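You operate a simulated robot arm through the tools that you are given. There is no shell and no other tool.

You run a simulated robot arm. Do the job below in one go: nothing can be reset, and whatever is moved stays where it is left.

TASK
Clear the limit trip and bring the frame back to high pressure.
Fine: off, reset, low; jog the stroke to 0 mm, zero the load; leave both limit sliders where they are.

The check looks at the end state, three seconds after you hand in, the way a careful person would. Anything else that was tipped, shoved, dropped, spilled or broken makes it a failure.

THE ROBOT
A 6-joint arm with a four-finger gripper, fixed in place. Base frame: the origin is at the foot of the arm, x ahead of it, y to its left, z up. Units: mm, degrees, N and s.
Its first joint turns from -166.0 to 166.0 degrees. Payload 3.67 kg.
The TCP is the grasp point between the finger pads, 28 mm short of the fingertips. In the tool frame z runs along the fingers and y along their closing line. The gripper opens to 112 mm. The gripper's body begins 73 mm behind the TCP.
Orientation is that of the tool frame in the base frame, as a unit quaternion [w, x, y, z]. With the fingers straight down and closing along the base's y, the tool's x points along the base's -x, its y along +y and its z along -z.

THE INTERFACE
- The arm moves only by the tool nudge_tool. Its argument "steps" is a list of rows, each an object of numbers (a shift or turn left out is 0, a gripper value left out holds the last): "dx", "dy", "dz": the shift along the tool's x, y, z in cm; "wx", "wy", "wz": the turn, a rotation vector about the tool's x, y, z in degrees; "grip": the finger opening in cm, from 0 to 11.2. In form: [{"dx": .., "dy": .., "dz": .., "wx": .., "wy": .., "wz": .., "grip": ..}, ...]. A call has 1 to 20 rows; each row is the pose to reach, as a shift and turn from the pose commanded when the call began, along the tool's axes at that moment. Each row takes 0.2 s and may step no farther than 50 mm and 8.6 degrees from the row before; otherwise, or with a gripper value out of range, the whole call is refused. A pose out of reach is approached as far as the arm can. The call stops where the force on the tool passes 40 N (or 10 N more than at its start, if that is more) or the arm is blocked; 0.2 s more then pass. Each finger halts on what it meets, pressing with about 39 N; the grip force reading is that of the motor and also rises with nothing between the fingers. The clock runs only during rows and for 0.2 s after the last one: add rows that repeat a pose to give the fingers time. The reply holds the time, the measured pose of the TCP, the force on the tool along the base axes, the opening and the grip force, in the units named above and with some noise, with the torque about the TCP (base axes, N m) and any sound that the robot's microphone picked up.
- Cameras (640 x 400 px; columns grow to the right, rows downward): "scene" is fixed at [50.3, 649.4, 1553.3]; the picture's right is [-0.58, -0.81, 0.00], its down [-0.65, 0.47, -0.59] and it looks along [0.48, -0.35, -0.81] (base axes); focal length 320 px, centre (320, 200). "wrist" rides on the gripper at [60, -18, -104] in the tool frame; the picture's right is [0.29, 0.96, 0.00], its down [-0.80, 0.24, -0.55] and it looks along [-0.53, 0.16, 0.83] (tool axes); focal length 234 px, centre (320, 200). There is no depth. A picture from a camera that has moved, and an enlarged one, comes with that camera's place and axes in the base frame and with its lens.
- grab_frame(camera): a new picture of that camera. No time passes.
- close_up(camera, box): a new picture of the part [left, top, right, bottom] of that camera's present view, enlarged. No time passes.
- hand_in(): hands the job in; it is judged then, once.

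Places have to be worked out from the pictures, the camera data and where the tool is seen. Open the gripper and draw the arm clear of the work before you hand the job in, unless the task says otherwise.

The tools are called by a JSON object that holds its "name" and its "arguments". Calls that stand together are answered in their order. nudge_tool: Moves the arm, as the interface text tells. Its arguments: {"type":"object","properties":{"steps":{"type":"array","items":{"type":"object","properties":{"dx":{"type":"number"},"dy":{"type":"number"},"dz":{"type":"number"},"wx":{"type":"number"},"wy":{"type":"number"},"wz":{"type":"number"},"grip":{"type":"number"}}}}},"required":["steps"]} The other tools are called the same way: grab_frame (camera) takes a picture; close_up (camera, box) takes an enlarged picture of a part of a camera's view; hand_in () hands the job in.

At the start:

```text
time_s: 0.0
eef_pos: [403.4, 326.7, 1180.6]
tool_rot: [0.0, 0.0, 1.0, 0.0]
force: [0.3, -0.8, 0.1]
wrist_torque: [0.03, -0.03, 0.0]
width: 112.0
grip_force: 0.1
```

scene: 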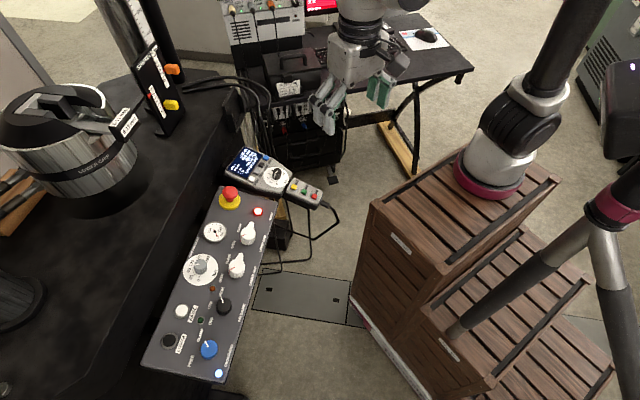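
wrist: 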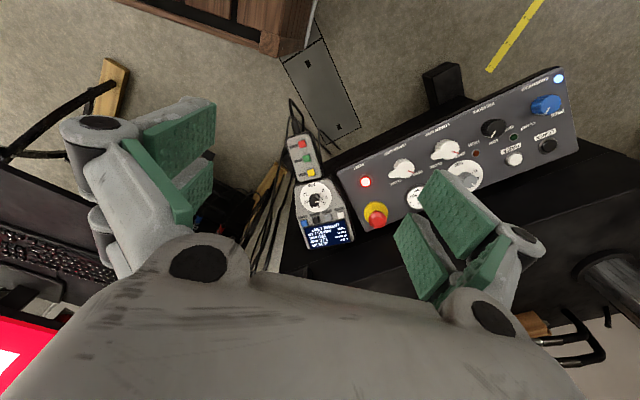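

I start by looking closely at the panel, the handset and the limit sliders to understand the controls.

{"name": "close_up", "arguments": {"camera": "scene", "box": [140, 180, 280, 390]}}

{"name": "close_up", "arguments": {"camera": "scene", "box": [215, 140, 335, 215]}}

{"name": "close_up", "arguments": {"camera": "scene", "box": [80, 20, 240, 150]}}

{"name": "close_up", "arguments": {"camera": "wrist", "box": [280, 60, 600, 260]}}

```text
1.90 times, centred on (210, 285) of scene
camera zoom: at [50.3, 649.4, 1553.3], right [-0.58, -0.81, 0.0], down [-0.65, 0.47, -0.59], along [0.48, -0.35, -0.81], focal length 609 px, centre (530, 38)
```

zoom: 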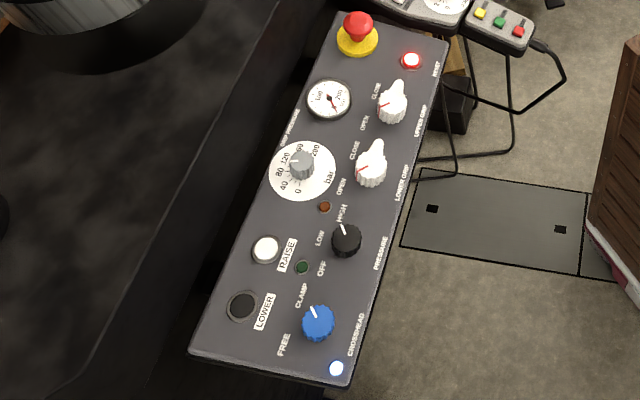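

```text
5.33 times, centred on (275, 178) of scene
camera zoom: at [50.3, 649.4, 1553.3], right [-0.58, -0.81, 0.0], down [-0.65, 0.47, -0.59], along [0.48, -0.35, -0.81], focal length 1705 px, centre (560, 320)
```

zoom: 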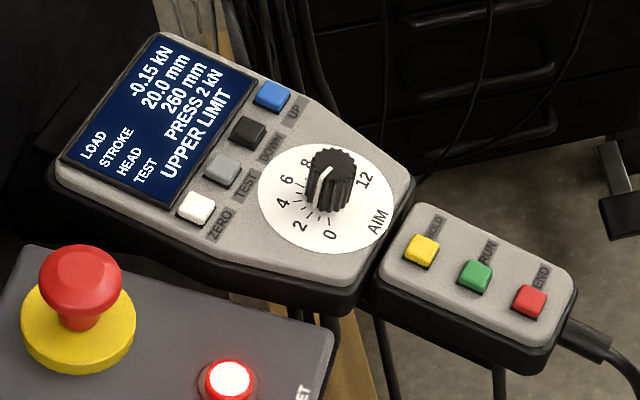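

```text
3.08 times, centred on (160, 85) of scene
camera zoom: at [50.3, 649.4, 1553.3], right [-0.58, -0.81, 0.0], down [-0.65, 0.47, -0.59], along [0.48, -0.35, -0.81], focal length 984 px, centre (812, 554)
```

zoom: 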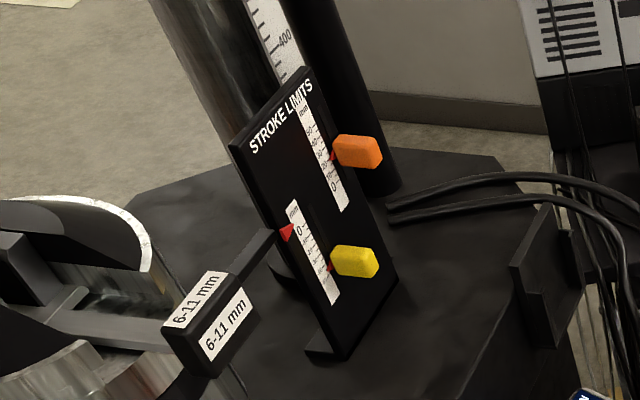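

```text
2.00 times, centred on (440, 160) of wrist
camera zoom: at [342.4, 308.1, 1283.9], right [-0.29, 0.96, 0.0], down [0.8, 0.24, 0.55], along [0.53, 0.16, -0.83], focal length 468 px, centre (80, 280)
```

zoom: 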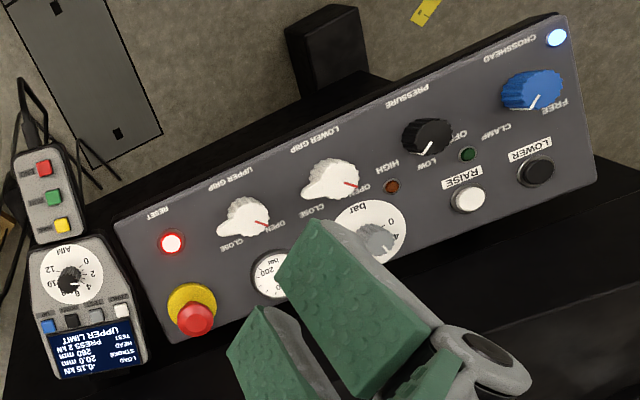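

The panel face appears tilted about 13° toward the arm, near z≈800. I need the PRESSURE knob's pointer and label angles, so I zoom further.

{"name": "close_up", "arguments": {"camera": "scene", "box": [195, 275, 255, 325]}}

{"name": "close_up", "arguments": {"camera": "wrist", "box": [450, 80, 570, 170]}}

{"name": "close_up", "arguments": {"camera": "wrist", "box": [280, 120, 380, 260]}}

{"name": "close_up", "arguments": {"camera": "scene", "box": [220, 140, 290, 195]}}

```text
8.00 times, centred on (225, 300) of scene
camera zoom: at [50.3, 649.4, 1553.3], right [-0.58, -0.81, 0.0], down [-0.65, 0.47, -0.59], along [0.48, -0.35, -0.81], focal length 2558 px, centre (1080, -600)
```

zoom: 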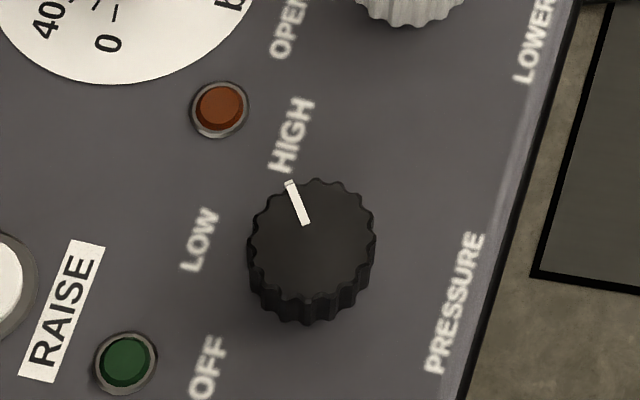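

```text
4.44 times, centred on (510, 125) of wrist
camera zoom: at [342.4, 308.1, 1283.9], right [-0.29, 0.96, 0.0], down [0.8, 0.24, 0.55], along [0.53, 0.16, -0.83], focal length 1041 px, centre (-524, 533)
```

zoom: 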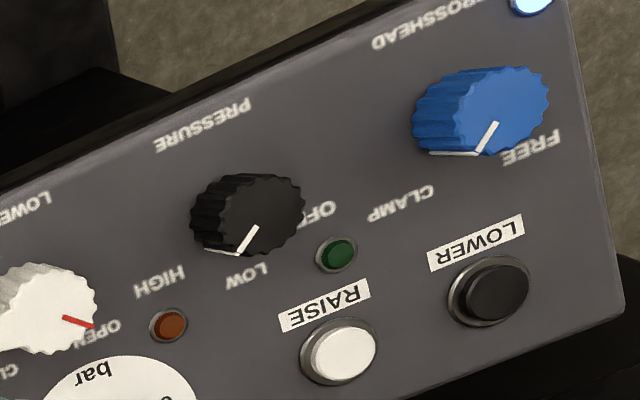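

```text
2.86 times, centred on (330, 190) of wrist
camera zoom: at [342.4, 308.1, 1283.9], right [-0.29, 0.96, 0.0], down [0.8, 0.24, 0.55], along [0.53, 0.16, -0.83], focal length 669 px, centre (291, 229)
```

zoom: 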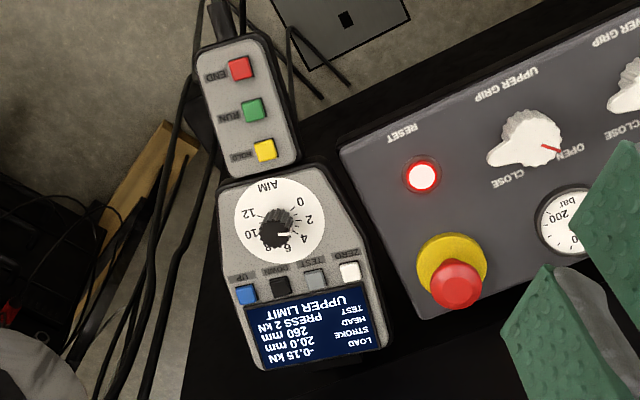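

```text
7.27 times, centred on (255, 168) of scene
camera zoom: at [50.3, 649.4, 1553.3], right [-0.58, -0.81, 0.0], down [-0.65, 0.47, -0.59], along [0.48, -0.35, -0.81], focal length 2326 px, centre (793, 436)
```

zoom: 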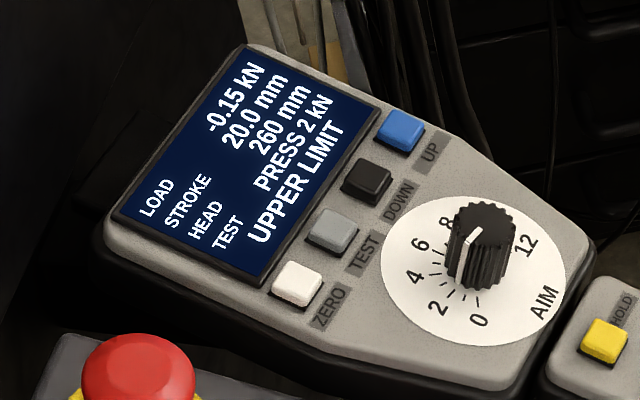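

The PRESSURE knob stands at HIGH, roughly 60° clockwise of straight-up, with LOW at the top and OFF about 60° the other way. Before moving I check the arm's own layout and the panel surroundings.

{"name": "close_up", "arguments": {"camera": "scene", "box": [320, 0, 640, 400]}}

{"name": "close_up", "arguments": {"camera": "scene", "box": [180, 180, 290, 260]}}

{"name": "close_up", "arguments": {"camera": "scene", "box": [120, 300, 250, 390]}}

```text
1.00 times, centred on (480, 200) of scene (not enlarged: the box is as wide or as high as the picture)
camera zoom: at [50.3, 649.4, 1553.3], right [-0.58, -0.81, 0.0], down [-0.65, 0.47, -0.59], along [0.48, -0.35, -0.81], focal length 320 px, centre (160, 200)
```

zoom: 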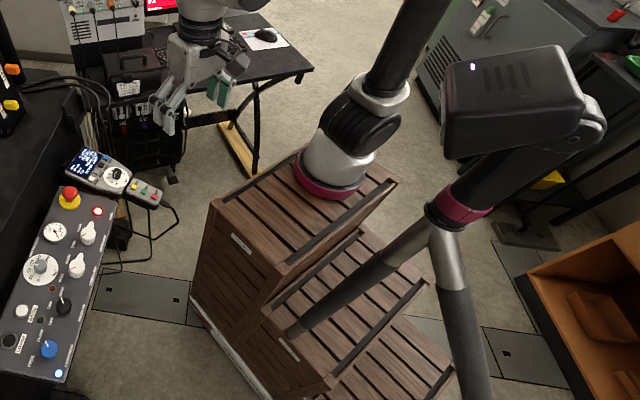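

```text
5.00 times, centred on (235, 220) of scene
camera zoom: at [50.3, 649.4, 1553.3], right [-0.58, -0.81, 0.0], down [-0.65, 0.47, -0.59], along [0.48, -0.35, -0.81], focal length 1599 px, centre (745, 100)
```

zoom: 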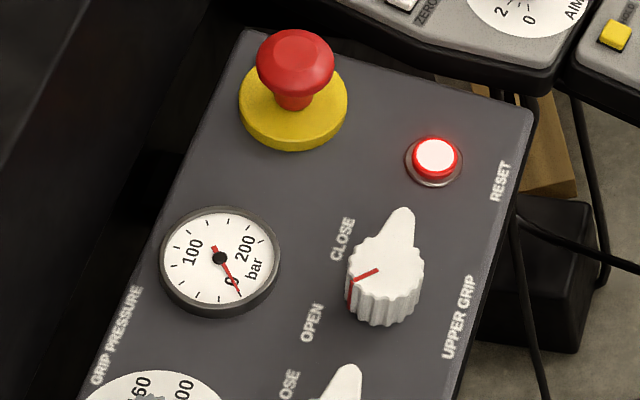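

```text
4.44 times, centred on (185, 345) of scene
camera zoom: at [50.3, 649.4, 1553.3], right [-0.58, -0.81, 0.0], down [-0.65, 0.47, -0.59], along [0.48, -0.35, -0.81], focal length 1421 px, centre (920, -444)
```

zoom: 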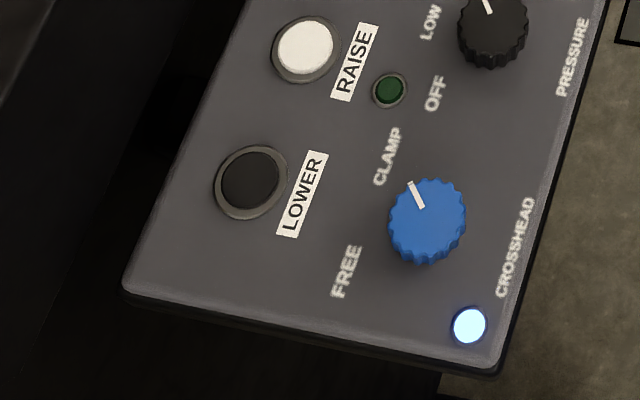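

The panel is turned about 45° in plan (right edge toward +x,-y) and tilted about 15°. The handset is tilted much the same. I put the PRESSURE knob top near (370, 684, 822), so I move to roughly 150 mm above it along the panel normal, tilting the tool to match.

{"name": "nudge_tool", "arguments": {"steps": [{"dx": 0.6, "dy": 3.6, "dz": 1.0, "wx": -2, "wy": -2}, {"dx": 1.2, "dy": 7.4, "dz": 3.0, "wx": -4, "wy": -4}, {"dx": 1.8, "dy": 11.2, "dz": 5.0, "wx": -6, "wy": -6}, {"dx": 2.5, "dy": 15.0, "dz": 7.5, "wx": -8, "wy": -8}, {"dx": 3.2, "dy": 18.8, "dz": 10.0, "wx": -10.6, "wy": -10.6}, {"dx": 3.9, "dy": 22.5, "dz": 12.8, "wx": -10.6, "wy": -10.6}, {"dx": 4.6, "dy": 26.0, "dz": 15.6, "wx": -10.6, "wy": -10.6}, {"dx": 5.3, "dy": 29.5, "dz": 18.4, "wx": -10.6, "wy": -10.6}, {"dx": 6.0, "dy": 33.0, "dz": 21.3, "wx": -10.6, "wy": -10.6}, {"dx": 6.0, "dy": 33.0, "dz": 21.3, "wx": -10.6, "wy": -10.6}]}}

```text
time_s: 2.2
eef_pos: [341.2, 657.1, 963.4]
tool_rot: [0.092, 0.001, 0.991, 0.093]
force: [0.2, 0.3, 0.3]
wrist_torque: [0.0, -0.01, 0.02]
width: 112.2
grip_force: 0.1
```

The move worked. I take pictures from here to measure the knob and its neighbours from close range.

{"name": "grab_frame", "arguments": {"camera": "wrist"}}

{"name": "grab_frame", "arguments": {"camera": "scene"}}

```text
taken
camera wrist: at [263.3, 621.5, 1049.5], right [-0.3, 0.95, 0.12], down [0.68, 0.12, 0.72], along [0.67, 0.3, -0.68], focal length 234 px, centre (320, 200)
```

wrist: 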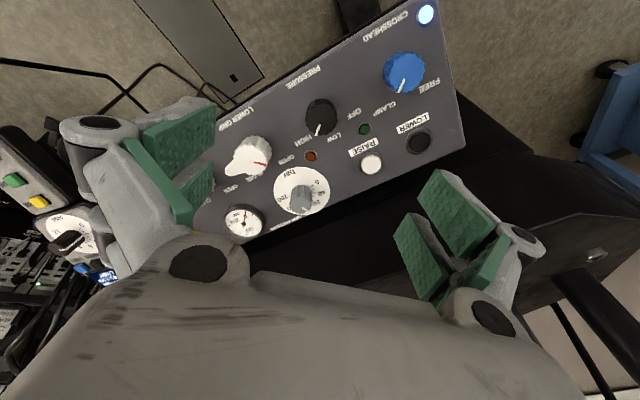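

```text
taken
```

scene: 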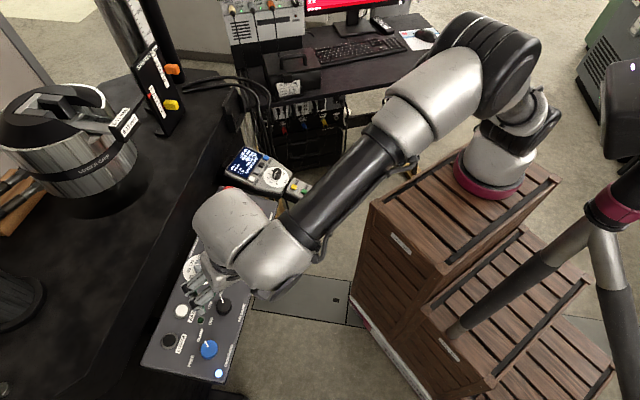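

The arm stands clear above the panel. I zoom in on the knob in the wrist view to fix its place and pointer.

{"name": "close_up", "arguments": {"camera": "wrist", "box": [270, 70, 380, 170]}}

{"name": "close_up", "arguments": {"camera": "wrist", "box": [190, 0, 480, 240]}}

{"name": "close_up", "arguments": {"camera": "scene", "box": [140, 240, 280, 390]}}

```text
4.00 times, centred on (325, 120) of wrist
camera zoom: at [263.3, 621.5, 1049.5], right [-0.3, 0.95, 0.12], down [0.68, 0.12, 0.72], along [0.67, 0.3, -0.68], focal length 937 px, centre (300, 520)
```

zoom: 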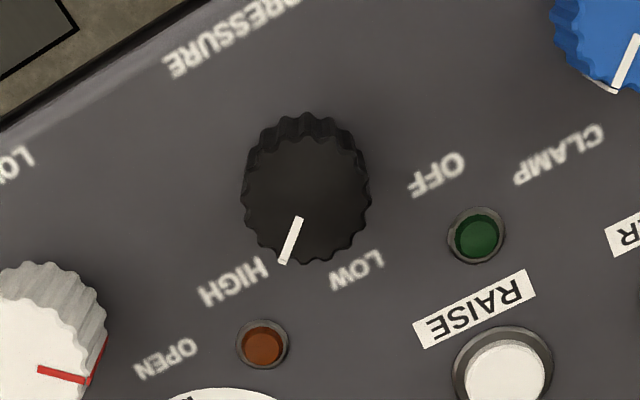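

```text
1.67 times, centred on (335, 120) of wrist
camera zoom: at [263.3, 621.5, 1049.5], right [-0.3, 0.95, 0.12], down [0.68, 0.12, 0.72], along [0.67, 0.3, -0.68], focal length 390 px, centre (295, 333)
```

zoom: 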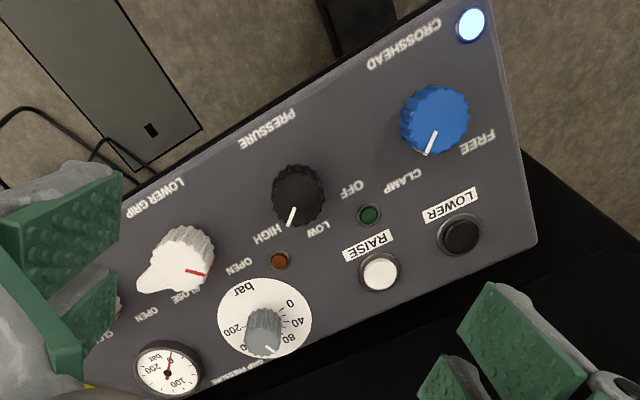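

```text
2.67 times, centred on (210, 315) of scene
camera zoom: at [50.3, 649.4, 1553.3], right [-0.58, -0.81, 0.0], down [-0.65, 0.47, -0.59], along [0.48, -0.35, -0.81], focal length 853 px, centre (613, -107)
```

zoom: 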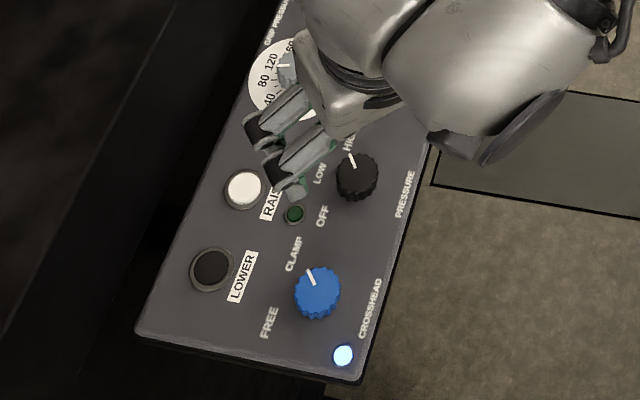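

In tool coordinates the knob sits almost on the tool axis: x≈0, y≈+2 mm and about 135–150 mm ahead of the TCP. I advance 60 mm along the tool axis with the fingers narrowed to 64 mm, then measure the remaining distance by parallax.

{"name": "nudge_tool", "arguments": {"steps": [{"dy": 0.1, "dz": 2.0, "grip": 8.0}, {"dy": 0.2, "dz": 4.0, "grip": 6.4}, {"dy": 0.2, "dz": 6.0, "grip": 6.4}, {"dy": 0.2, "dz": 6.0, "grip": 6.4}]}}

{"name": "grab_frame", "arguments": {"camera": "wrist"}}

{"name": "close_up", "arguments": {"camera": "wrist", "box": [250, 80, 390, 180]}}

```text
time_s: 3.2
eef_pos: [352.0, 670.0, 909.0]
tool_rot: [0.092, 0.0, 0.991, 0.093]
force: [0.5, 0.0, 0.2]
wrist_torque: [0.0, 0.02, -0.01]
width: 63.9
grip_force: 0.0
```

```text
taken
camera wrist: at [274.5, 635.0, 994.4], right [-0.3, 0.95, 0.12], down [0.68, 0.12, 0.72], along [0.67, 0.3, -0.68], focal length 234 px, centre (320, 200)
```

wrist: 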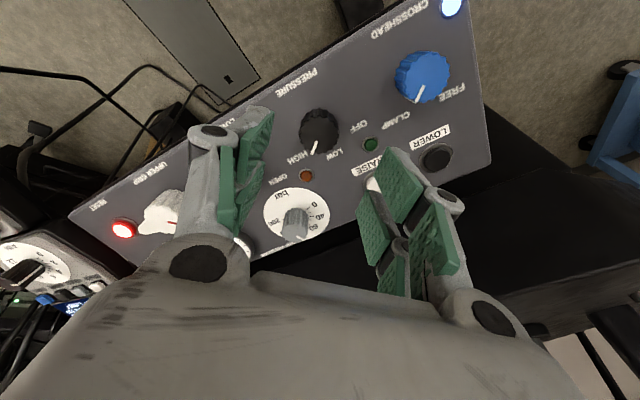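

```text
4.00 times, centred on (320, 130) of wrist
camera zoom: at [274.5, 635.0, 994.4], right [-0.3, 0.95, 0.12], down [0.68, 0.12, 0.72], along [0.67, 0.3, -0.68], focal length 937 px, centre (320, 480)
```

zoom: 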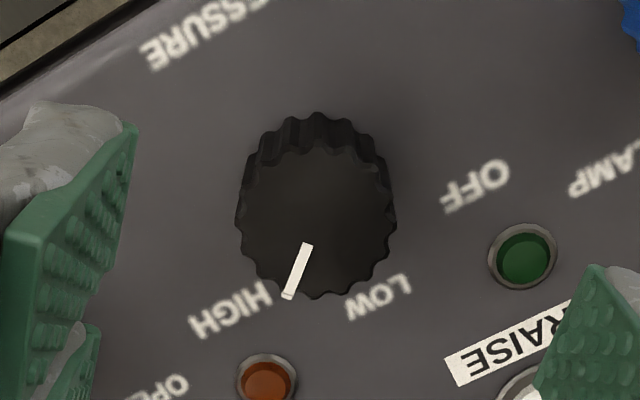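

Parallax puts the knob top about 100 mm ahead of the TCP, offset by about −4 mm in tool x. I advance another 40 mm, leaving around 30 mm between fingertips and knob, and measure again.

{"name": "nudge_tool", "arguments": {"steps": [{"dx": -0.2, "dz": 2.0}, {"dx": -0.4, "dz": 4.0}, {"dx": -0.4, "dz": 4.0}]}}

{"name": "grab_frame", "arguments": {"camera": "wrist"}}

{"name": "close_up", "arguments": {"camera": "wrist", "box": [230, 80, 410, 200]}}

{"name": "close_up", "arguments": {"camera": "scene", "box": [140, 240, 280, 390]}}

```text
time_s: 4.0
eef_pos: [365.5, 677.6, 873.3]
tool_rot: [0.091, 0.0, 0.991, 0.093]
force: [-0.8, 0.7, -0.7]
wrist_torque: [0.0, 0.0, -0.03]
width: 63.7
grip_force: 0.0
```

```text
taken
camera wrist: at [287.3, 641.7, 957.7], right [-0.3, 0.95, 0.12], down [0.68, 0.12, 0.72], along [0.67, 0.3, -0.68], focal length 234 px, centre (320, 200)
```

wrist: 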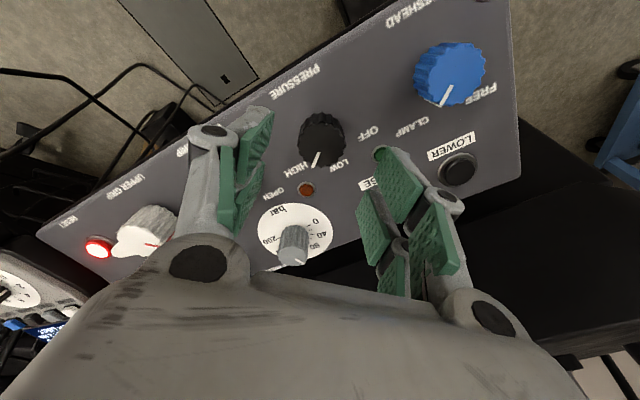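

```text
3.33 times, centred on (320, 140) of wrist
camera zoom: at [287.3, 641.7, 957.7], right [-0.3, 0.95, 0.12], down [0.68, 0.12, 0.72], along [0.67, 0.3, -0.68], focal length 781 px, centre (320, 400)
```

zoom: 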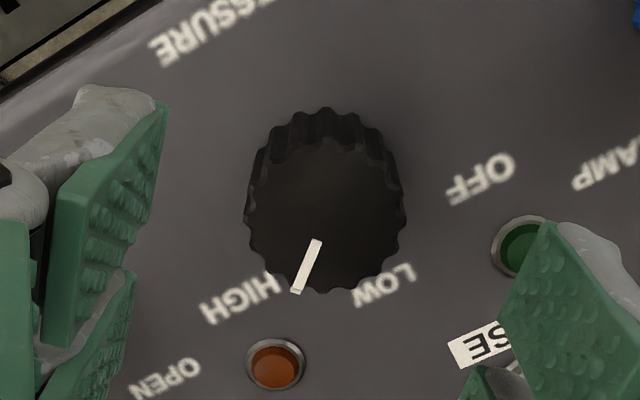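

```text
2.67 times, centred on (210, 315) of scene
camera zoom: at [50.3, 649.4, 1553.3], right [-0.58, -0.81, 0.0], down [-0.65, 0.47, -0.59], along [0.48, -0.35, -0.81], focal length 853 px, centre (613, -107)
```

zoom: 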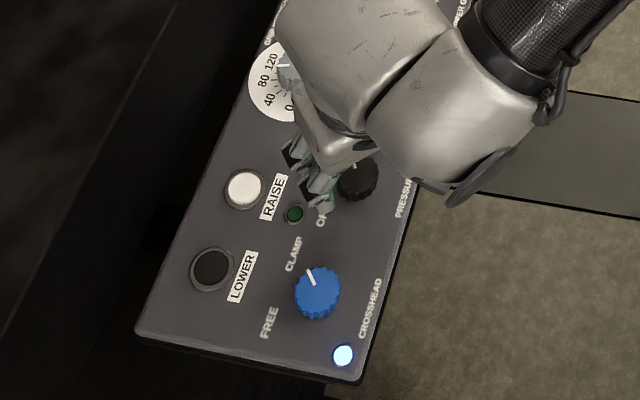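

The knob top is now 61 mm ahead, centred within 1 mm of the tool axis, and about 36 mm across. I centre it and pre-rotate the gripper +60° (clockwise from above) so the full 120° counter-clockwise turn to OFF fits in one grasp.

{"name": "nudge_tool", "arguments": {"steps": [{"dx": 0.09, "dy": 0.08, "wz": 7.5}, {"dx": 0.09, "dy": 0.08, "wz": 15}, {"dx": 0.09, "dy": 0.08, "wz": 22.5}, {"dx": 0.09, "dy": 0.08, "wz": 30}, {"dx": 0.09, "dy": 0.08, "wz": 37.5}, {"dx": 0.09, "dy": 0.08, "wz": 45}, {"dx": 0.09, "dy": 0.08, "wz": 52.5}, {"dx": 0.09, "dy": 0.08, "wz": 60}, {"dx": 0.09, "dy": 0.08, "wz": 60}]}}

{"name": "grab_frame", "arguments": {"camera": "wrist"}}

{"name": "close_up", "arguments": {"camera": "wrist", "box": [230, 80, 410, 200]}}

{"name": "grab_frame", "arguments": {"camera": "scene"}}

```text
time_s: 6.0
eef_pos: [363.8, 676.5, 871.9]
tool_rot: [0.034, 0.496, 0.858, 0.126]
force: [0.3, 0.4, 0.9]
wrist_torque: [0.02, -0.01, -0.01]
width: 64.0
grip_force: 0.1
```

```text
taken
camera wrist: at [299.2, 701.0, 971.6], right [0.66, 0.7, 0.26], down [0.5, -0.67, 0.54], along [0.55, -0.23, -0.8], focal length 234 px, centre (320, 200)
```

wrist: 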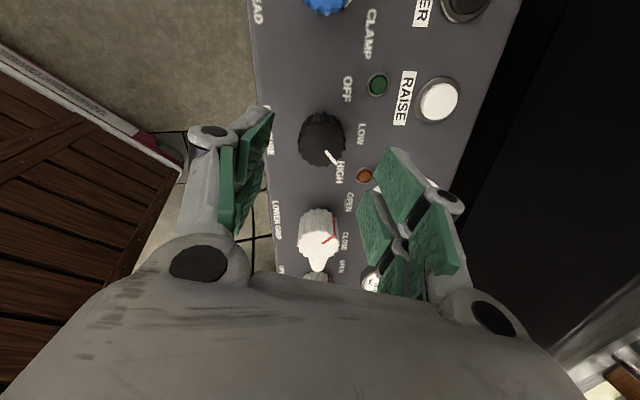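

```text
3.33 times, centred on (320, 140) of wrist
camera zoom: at [299.2, 701.0, 971.6], right [0.66, 0.7, 0.26], down [0.5, -0.67, 0.54], along [0.55, -0.23, -0.8], focal length 781 px, centre (320, 400)
```

zoom: 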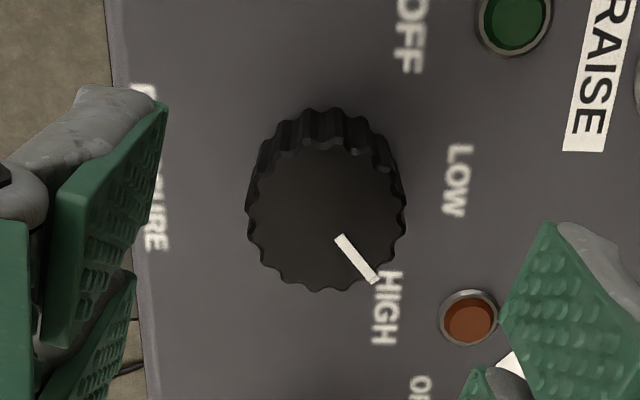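

```text
taken
```

scene: 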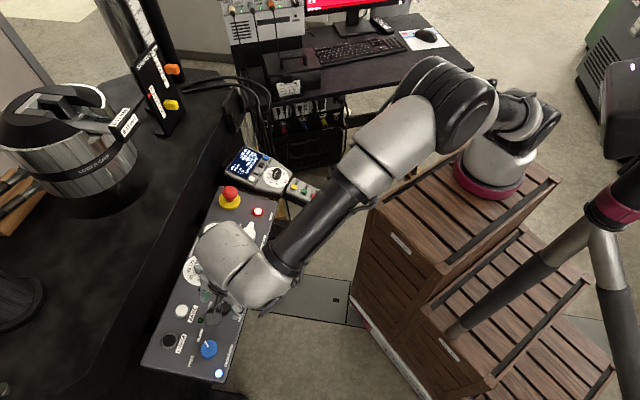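

The knob stays centred after the rotation and nothing is in the way. I descend 48 mm along the tool axis so the fingertips straddle the knob (about 15 mm overlap, still clear of the panel), leaving the gripper open.

{"name": "nudge_tool", "arguments": {"steps": [{"dz": 1.2}, {"dz": 2.4}, {"dz": 3.4}, {"dz": 4.2}, {"dz": 4.8}, {"dz": 4.8}]}}

{"name": "grab_frame", "arguments": {"camera": "wrist"}}

{"name": "close_up", "arguments": {"camera": "wrist", "box": [230, 90, 410, 210]}}

{"name": "close_up", "arguments": {"camera": "scene", "box": [160, 260, 280, 350]}}

```text
time_s: 7.4
eef_pos: [371.9, 687.6, 824.6]
tool_rot: [0.033, 0.496, 0.859, 0.126]
force: [-0.4, 0.1, 0.4]
wrist_torque: [0.01, 0.0, 0.0]
width: 64.1
grip_force: 0.1
```

```text
taken
camera wrist: at [308.3, 710.6, 924.4], right [0.66, 0.7, 0.26], down [0.5, -0.67, 0.54], along [0.56, -0.23, -0.8], focal length 234 px, centre (320, 200)
```

wrist: 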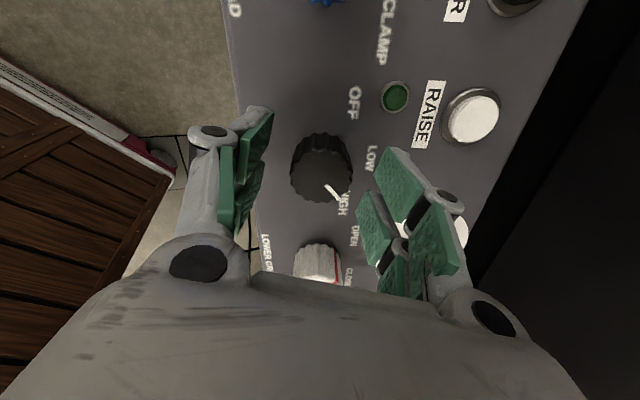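

```text
3.33 times, centred on (320, 150) of wrist
camera zoom: at [308.3, 710.6, 924.4], right [0.66, 0.7, 0.26], down [0.5, -0.67, 0.54], along [0.56, -0.23, -0.8], focal length 781 px, centre (320, 367)
```

zoom: 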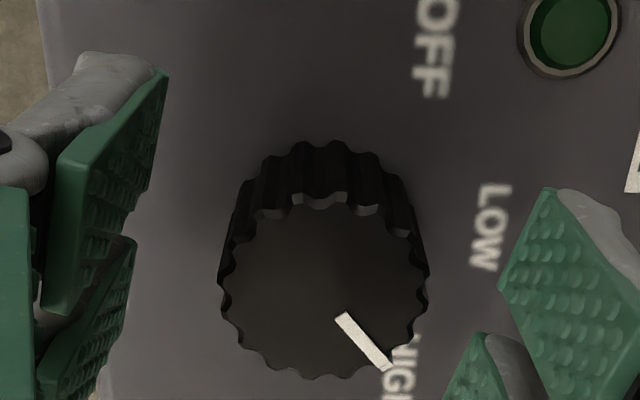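

```text
4.44 times, centred on (220, 305) of scene
camera zoom: at [50.3, 649.4, 1553.3], right [-0.58, -0.81, 0.0], down [-0.65, 0.47, -0.59], along [0.48, -0.35, -0.81], focal length 1421 px, centre (764, -267)
```

zoom: 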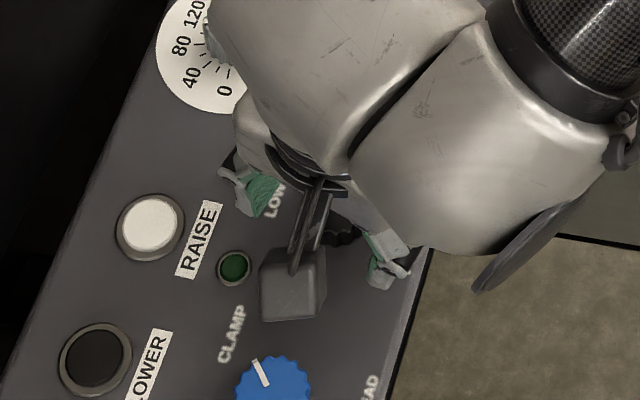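

The knob top is 13 mm ahead of the TCP and centred, with the fingertips 15 mm down its sides. I close the gripper on it.

{"name": "nudge_tool", "arguments": {"steps": [{"grip": 4.5}, {"grip": 3.0}, {"grip": 3.0}, {"grip": 3.0}]}}

{"name": "close_up", "arguments": {"camera": "wrist", "box": [230, 90, 410, 210]}}

```text
time_s: 8.4
eef_pos: [373.6, 686.9, 824.8]
tool_rot: [0.033, 0.496, 0.859, 0.126]
force: [6.4, 4.1, 0.3]
wrist_torque: [0.18, -0.22, 0.06]
width: 34.3
grip_force: 44.6
```

```text
3.33 times, centred on (320, 150) of wrist
camera zoom: at [308.7, 710.8, 924.6], right [0.66, 0.7, 0.26], down [0.5, -0.67, 0.54], along [0.56, -0.23, -0.8], focal length 781 px, centre (320, 367)
```

zoom: 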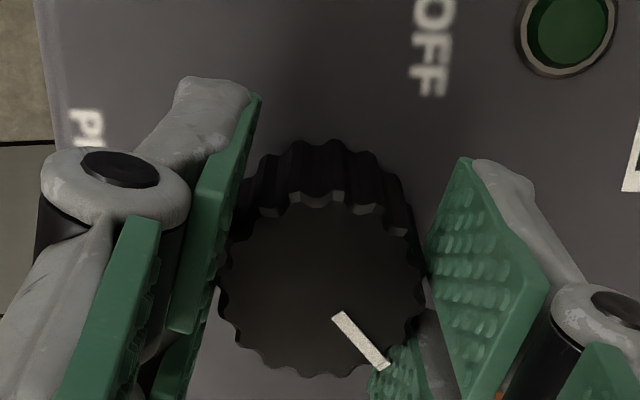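

The grip is firm (34 mm, 45 N) with little side load. Measured against the panel axes, the pointer is at about +51°, so OFF should be near −50°. I turn 100° counter-clockwise (negative wz).

{"name": "nudge_tool", "arguments": {"steps": [{"wz": -5}, {"wz": -12.5}, {"wz": -20}, {"wz": -27.5}, {"wz": -35}, {"wz": -42.5}, {"wz": -50}, {"wz": -57.5}, {"wz": -65}, {"wz": -72.5}, {"wz": -80}, {"wz": -87.5}, {"wz": -95}, {"wz": -100}, {"wz": -100}]}}

{"name": "grab_frame", "arguments": {"camera": "wrist"}}

{"name": "close_up", "arguments": {"camera": "scene", "box": [215, 140, 335, 215]}}

```text
time_s: 11.6
eef_pos: [373.7, 686.8, 825.3]
tool_rot: [0.119, -0.339, 0.932, 0.056]
force: [29.1, 21.8, 3.2]
wrist_torque: [0.45, -0.71, 0.02]
width: 33.7
grip_force: 44.7
```

```text
taken
camera wrist: at [321.0, 617.1, 909.5], right [-0.83, 0.55, -0.05], down [0.34, 0.57, 0.75], along [0.44, 0.6, -0.66], focal length 234 px, centre (320, 200)
```

wrist: 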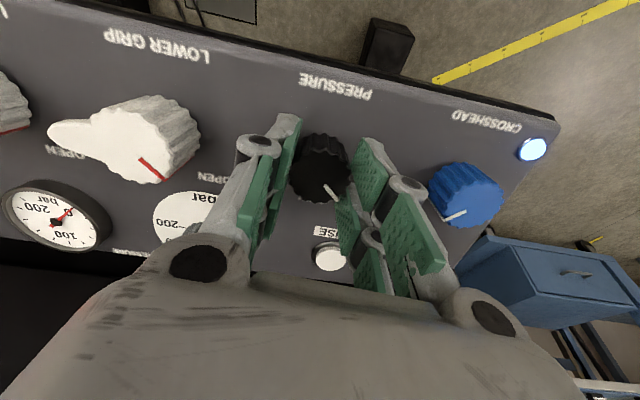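

```text
5.33 times, centred on (275, 178) of scene
camera zoom: at [50.3, 649.4, 1553.3], right [-0.58, -0.81, 0.0], down [-0.65, 0.47, -0.59], along [0.48, -0.35, -0.81], focal length 1705 px, centre (560, 320)
```

zoom: 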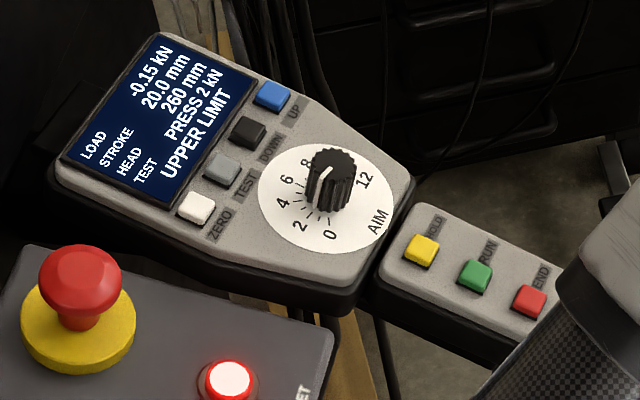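

The knob turned with the gripper without slipping. The side load has grown to 36 N because the knob centre is about 2 mm off the commanded axis. I open the fingers to release it and check the pointer.

{"name": "nudge_tool", "arguments": {"steps": [{"grip": 4.5}, {"grip": 6.4}, {"grip": 6.4}]}}

{"name": "close_up", "arguments": {"camera": "wrist", "box": [230, 90, 410, 210]}}

{"name": "grab_frame", "arguments": {"camera": "wrist"}}

{"name": "close_up", "arguments": {"camera": "scene", "box": [140, 180, 320, 390]}}

```text
time_s: 12.4
eef_pos: [370.3, 686.6, 825.5]
tool_rot: [0.117, -0.339, 0.932, 0.055]
force: [0.0, 0.0, 0.4]
wrist_torque: [-0.03, 0.01, -0.02]
width: 64.3
grip_force: 0.0
```

```text
3.33 times, centred on (320, 150) of wrist
camera zoom: at [319.5, 616.4, 909.3], right [-0.83, 0.55, -0.05], down [0.34, 0.58, 0.75], along [0.44, 0.6, -0.66], focal length 781 px, centre (320, 367)
```

zoom: 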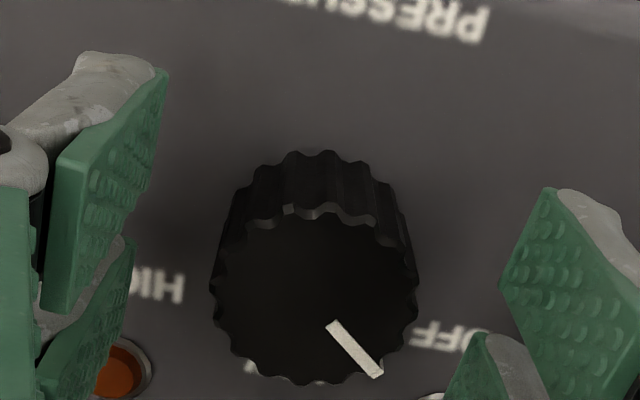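

```text
taken
camera wrist: at [319.5, 616.4, 909.3], right [-0.83, 0.55, -0.05], down [0.34, 0.58, 0.75], along [0.44, 0.6, -0.66], focal length 234 px, centre (320, 200)
```

wrist: 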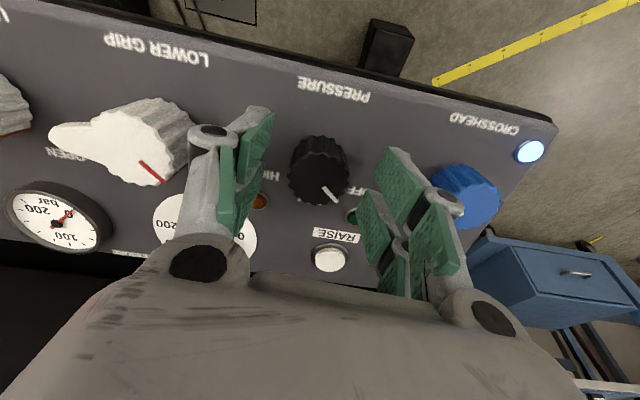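

```text
1.90 times, centred on (230, 285) of scene
camera zoom: at [50.3, 649.4, 1553.3], right [-0.58, -0.81, 0.0], down [-0.65, 0.47, -0.59], along [0.48, -0.35, -0.81], focal length 609 px, centre (491, 38)
```

zoom: 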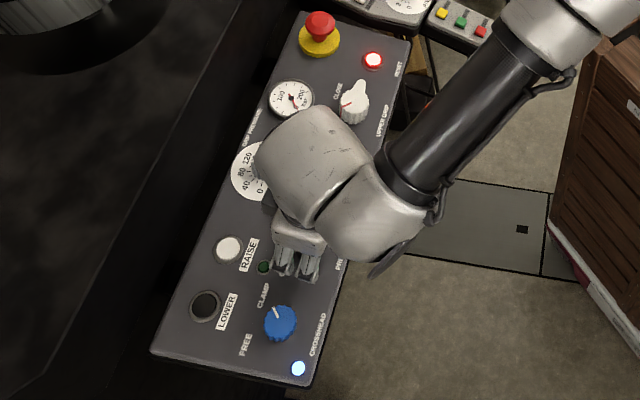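

The pointer now measures about −51°, which is at OFF. I lift straight off along the tool axis, rotate back to the neutral angle, and check from above.

{"name": "nudge_tool", "arguments": {"steps": [{"dz": -2.0}, {"dz": -4.5}, {"dz": -7.0}, {"dz": -9.0, "wz": 8}, {"dz": -9.0, "wz": 16}, {"dz": -9.0, "wz": 24}, {"dz": -9.0, "wz": 32}, {"dz": -9.0, "wz": 40}, {"dz": -9.0, "wz": 40}]}}

{"name": "grab_frame", "arguments": {"camera": "wrist"}}

{"name": "close_up", "arguments": {"camera": "wrist", "box": [240, 60, 400, 170]}}

{"name": "close_up", "arguments": {"camera": "scene", "box": [140, 180, 320, 390]}}

```text
time_s: 14.4
eef_pos: [355.5, 669.7, 912.8]
tool_rot: [0.092, 0.001, 0.991, 0.093]
force: [0.0, -0.3, -0.8]
wrist_torque: [-0.01, 0.01, -0.04]
width: 64.0
grip_force: 0.1
```

```text
taken
camera wrist: at [277.7, 634.3, 998.1], right [-0.3, 0.95, 0.12], down [0.68, 0.12, 0.72], along [0.67, 0.3, -0.68], focal length 234 px, centre (320, 200)
```

wrist: 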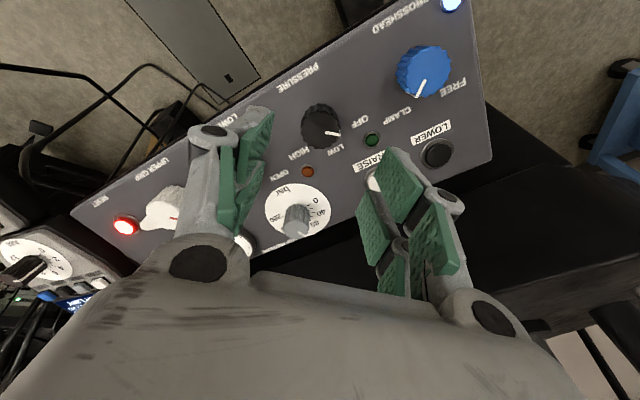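

```text
3.64 times, centred on (320, 115) of wrist
camera zoom: at [277.7, 634.3, 998.1], right [-0.3, 0.95, 0.12], down [0.68, 0.12, 0.72], along [0.67, 0.3, -0.68], focal length 852 px, centre (320, 509)
```

zoom: 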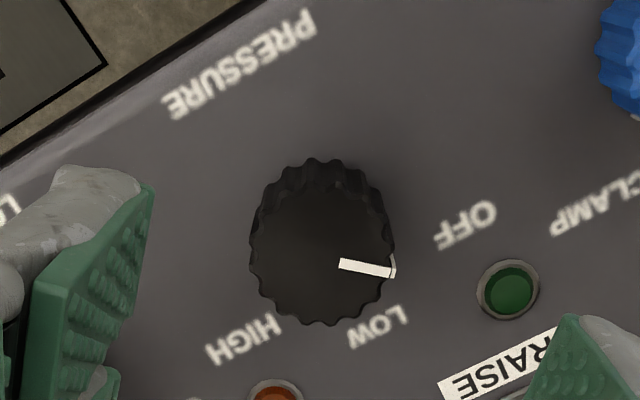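

```text
1.90 times, centred on (230, 285) of scene
camera zoom: at [50.3, 649.4, 1553.3], right [-0.58, -0.81, 0.0], down [-0.65, 0.47, -0.59], along [0.48, -0.35, -0.81], focal length 609 px, centre (491, 38)
```

zoom: 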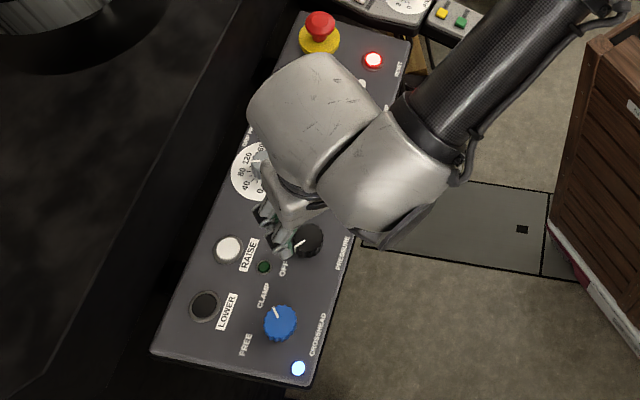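

The pointer now aims at OFF. Next is RESET, at roughly (570, 490, 797). I move parallel to the panel until I am above it, closing the fingers on the way.

{"name": "nudge_tool", "arguments": {"steps": [{"dx": -2.5, "dy": -2.6, "dz": -1.0, "grip": 3.0}, {"dx": -5.5, "dy": -5.7, "dz": -1.5, "grip": 0.5}, {"dx": -8.5, "dy": -8.8, "dz": -1.5, "grip": 0}, {"dx": -11.5, "dy": -11.9, "dz": -1.5, "grip": 0}, {"dx": -14.3, "dy": -14.9, "dz": -1.5, "grip": 0}, {"dx": -17.0, "dy": -17.7, "dz": -1.0, "grip": 0}, {"dx": -19.3, "dy": -20.1, "dz": 0, "grip": 0}, {"dx": -19.3, "dy": -20.1, "dz": 0, "grip": 0}]}}

{"name": "grab_frame", "arguments": {"camera": "wrist"}}

{"name": "close_up", "arguments": {"camera": "wrist", "box": [230, 60, 410, 180]}}

{"name": "grab_frame", "arguments": {"camera": "scene"}}

```text
time_s: 16.2
eef_pos: [550.0, 465.0, 911.6]
tool_rot: [0.092, 0.0, 0.991, 0.092]
force: [-0.8, 0.5, 0.1]
wrist_torque: [0.02, -0.03, 0.01]
width: 0.0
grip_force: 36.0
```

```text
taken
camera wrist: at [471.8, 430.5, 997.6], right [-0.3, 0.95, 0.12], down [0.68, 0.12, 0.72], along [0.67, 0.3, -0.68], focal length 234 px, centre (320, 200)
```

wrist: 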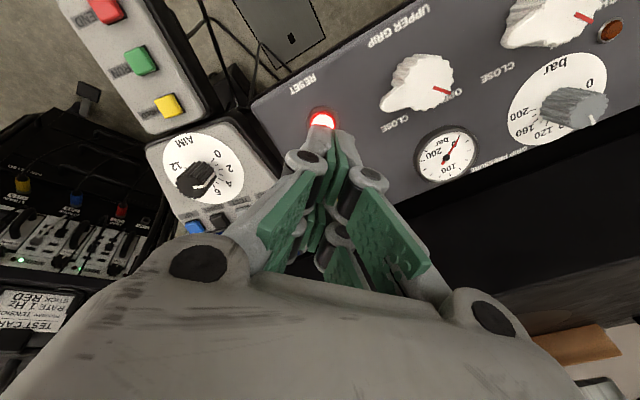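

```text
3.33 times, centred on (320, 120) of wrist
camera zoom: at [471.8, 430.5, 997.6], right [-0.3, 0.95, 0.12], down [0.68, 0.12, 0.72], along [0.67, 0.3, -0.68], focal length 781 px, centre (320, 467)
```

zoom: 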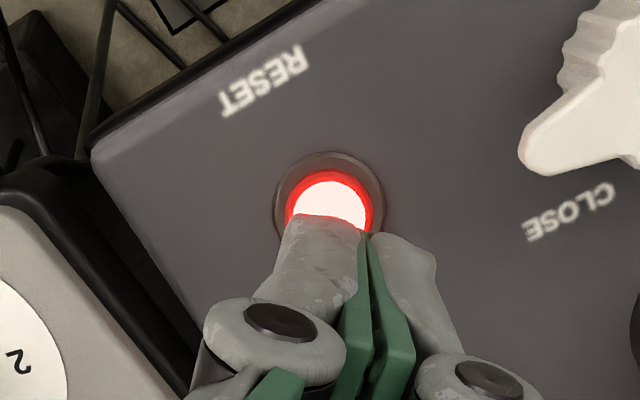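

```text
taken
```

scene: 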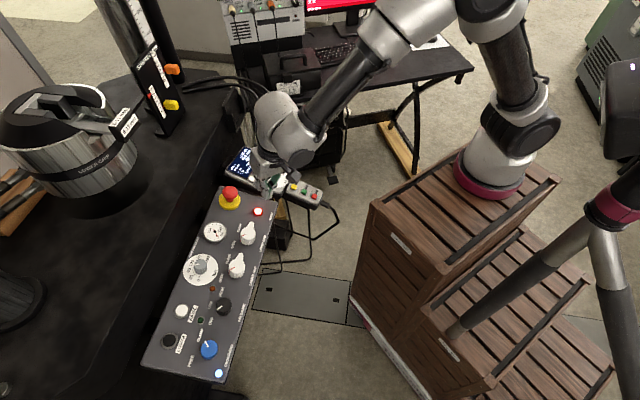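

The RESET lamp is directly ahead of the fingertips. Before pressing I need to know the true shape of the closed fingertips, so I zoom in on them.

{"name": "close_up", "arguments": {"camera": "wrist", "box": [220, 100, 460, 300]}}

{"name": "close_up", "arguments": {"camera": "scene", "box": [220, 80, 340, 230]}}

```text
2.00 times, centred on (340, 200) of wrist
camera zoom: at [471.8, 430.5, 997.6], right [-0.3, 0.95, 0.12], down [0.68, 0.12, 0.72], along [0.67, 0.3, -0.68], focal length 468 px, centre (280, 200)
```

zoom: 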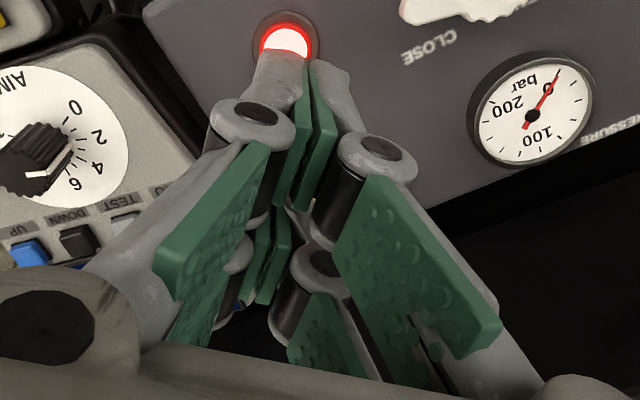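

```text
2.67 times, centred on (280, 155) of scene
camera zoom: at [50.3, 649.4, 1553.3], right [-0.58, -0.81, 0.0], down [-0.65, 0.47, -0.59], along [0.48, -0.35, -0.81], focal length 853 px, centre (427, 320)
```

zoom: 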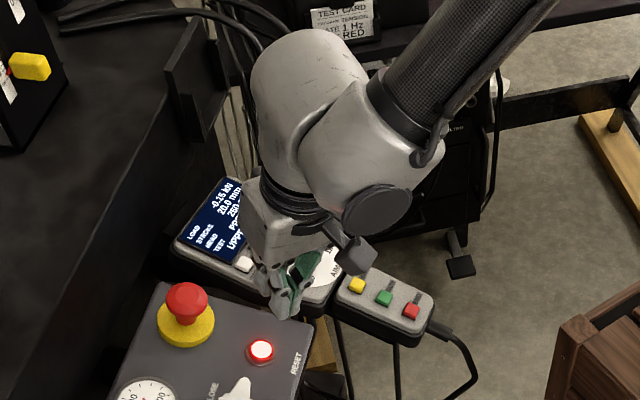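

The gripper's jaws look like paired prongs with a gap around the axis, but either way pressing centred on the roughly 23 mm RESET button will cover it. The button is about 119 mm ahead, offset about (+3.0, +1.7) mm. I correct that and advance 75 mm, stopping short of contact.

{"name": "nudge_tool", "arguments": {"steps": [{"dx": 0.3, "dy": 0.17, "dz": 2.5}, {"dx": 0.3, "dy": 0.17, "dz": 5.0}, {"dx": 0.3, "dy": 0.17, "dz": 6.5}, {"dx": 0.3, "dy": 0.17, "dz": 7.5}, {"dx": 0.3, "dy": 0.17, "dz": 7.5}]}}

{"name": "grab_frame", "arguments": {"camera": "wrist"}}

{"name": "close_up", "arguments": {"camera": "wrist", "box": [230, 60, 410, 180]}}

{"name": "close_up", "arguments": {"camera": "scene", "box": [210, 150, 330, 240]}}

```text
time_s: 17.4
eef_pos: [559.2, 484.2, 838.2]
tool_rot: [0.092, -0.001, 0.991, 0.093]
force: [0.8, 0.9, 0.1]
wrist_torque: [0.03, 0.02, 0.0]
width: 0.2
grip_force: 35.0
```

```text
taken
camera wrist: at [482.3, 448.8, 923.7], right [-0.3, 0.95, 0.12], down [0.68, 0.12, 0.72], along [0.67, 0.3, -0.68], focal length 234 px, centre (320, 200)
```

wrist: 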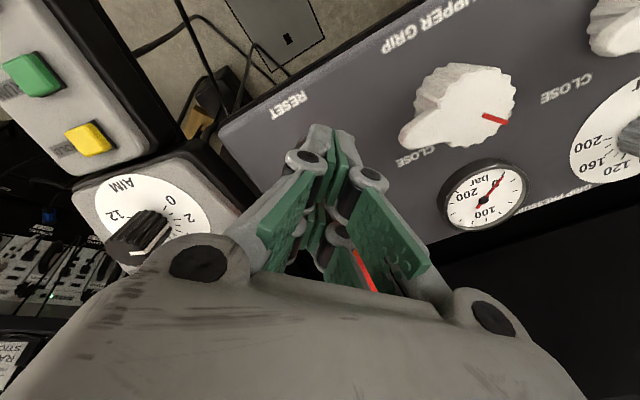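

```text
3.33 times, centred on (320, 120) of wrist
camera zoom: at [482.3, 448.8, 923.7], right [-0.3, 0.95, 0.12], down [0.68, 0.12, 0.72], along [0.67, 0.3, -0.68], focal length 781 px, centre (320, 467)
```

zoom: 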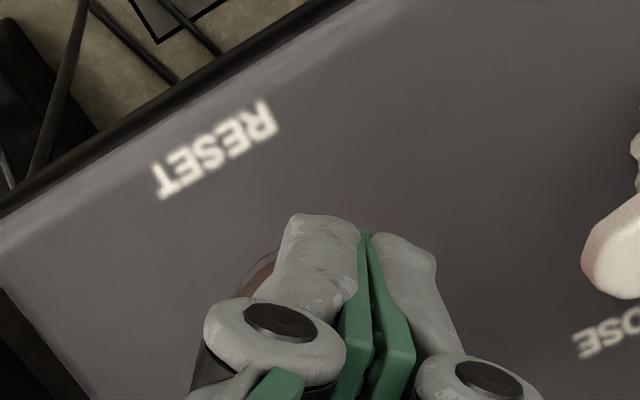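

```text
4.44 times, centred on (270, 195) of scene
camera zoom: at [50.3, 649.4, 1553.3], right [-0.58, -0.81, 0.0], down [-0.65, 0.47, -0.59], along [0.48, -0.35, -0.81], focal length 1421 px, centre (542, 222)
```

zoom: 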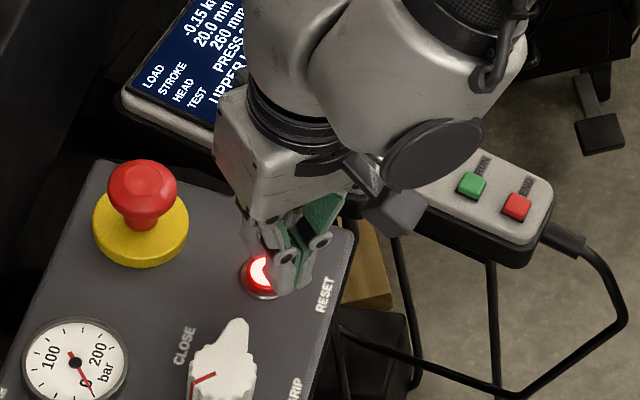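

The fingertips sit squarely over RESET with about 16 mm left. I go down in small steps and watch the contact force.

{"name": "nudge_tool", "arguments": {"steps": [{"dz": 0.6}, {"dz": 1.0}, {"dz": 1.2}, {"dz": 1.4}, {"dz": 1.5}]}}

{"name": "close_up", "arguments": {"camera": "scene", "box": [210, 150, 330, 240]}}

```text
time_s: 18.6
eef_pos: [563.8, 486.3, 824.5]
tool_rot: [0.092, 0.0, 0.991, 0.092]
force: [0.1, 0.6, -0.1]
wrist_torque: [-0.02, -0.04, 0.01]
width: 0.0
grip_force: 35.3
```

```text
4.44 times, centred on (270, 195) of scene
camera zoom: at [50.3, 649.4, 1553.3], right [-0.58, -0.81, 0.0], down [-0.65, 0.47, -0.59], along [0.48, -0.35, -0.81], focal length 1421 px, centre (542, 222)
```

zoom: 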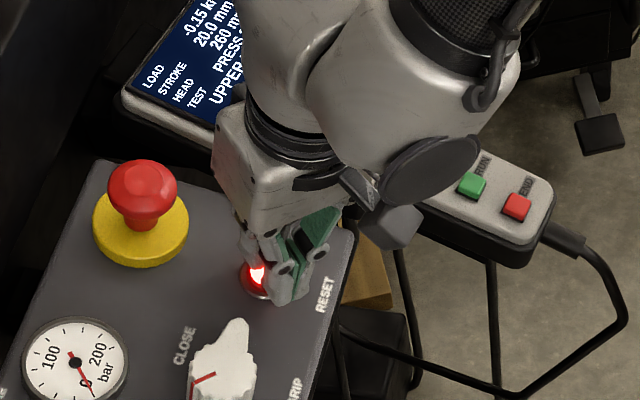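

No contact yet; the tips should be about 8 mm above the panel face. I continue in 1 mm steps.

{"name": "nudge_tool", "arguments": {"steps": [{"dz": 0.1}, {"dz": 0.2}, {"dz": 0.3}, {"dz": 0.4}]}}

{"name": "close_up", "arguments": {"camera": "scene", "box": [210, 150, 330, 240]}}

```text
time_s: 19.6
eef_pos: [563.1, 487.6, 820.5]
tool_rot: [0.092, 0.0, 0.991, 0.093]
force: [-0.1, 0.5, 0.2]
wrist_torque: [0.0, 0.0, 0.02]
width: 0.0
grip_force: 35.7
```

```text
4.44 times, centred on (270, 195) of scene
camera zoom: at [50.3, 649.4, 1553.3], right [-0.58, -0.81, 0.0], down [-0.65, 0.47, -0.59], along [0.48, -0.35, -0.81], focal length 1421 px, centre (542, 222)
```

zoom: 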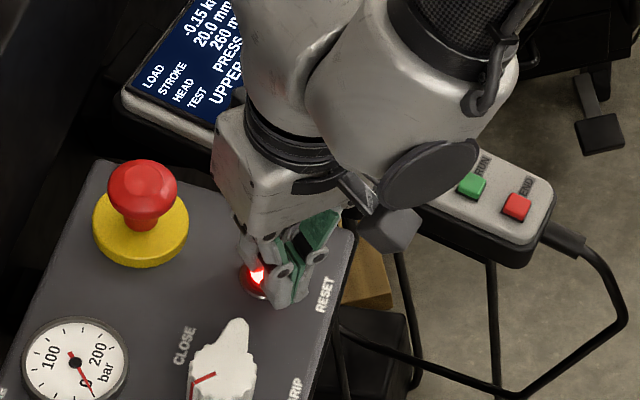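

Still free. I continue in 1 mm steps, watching for force.

{"name": "nudge_tool", "arguments": {"steps": [{"dz": 0.1}, {"dz": 0.2}, {"dz": 0.3}]}}

```text
time_s: 20.4
eef_pos: [564.5, 488.2, 817.5]
tool_rot: [0.092, 0.0, 0.991, 0.093]
force: [0.0, -0.2, 0.2]
wrist_torque: [-0.01, 0.02, 0.02]
width: 0.1
grip_force: 36.1
```

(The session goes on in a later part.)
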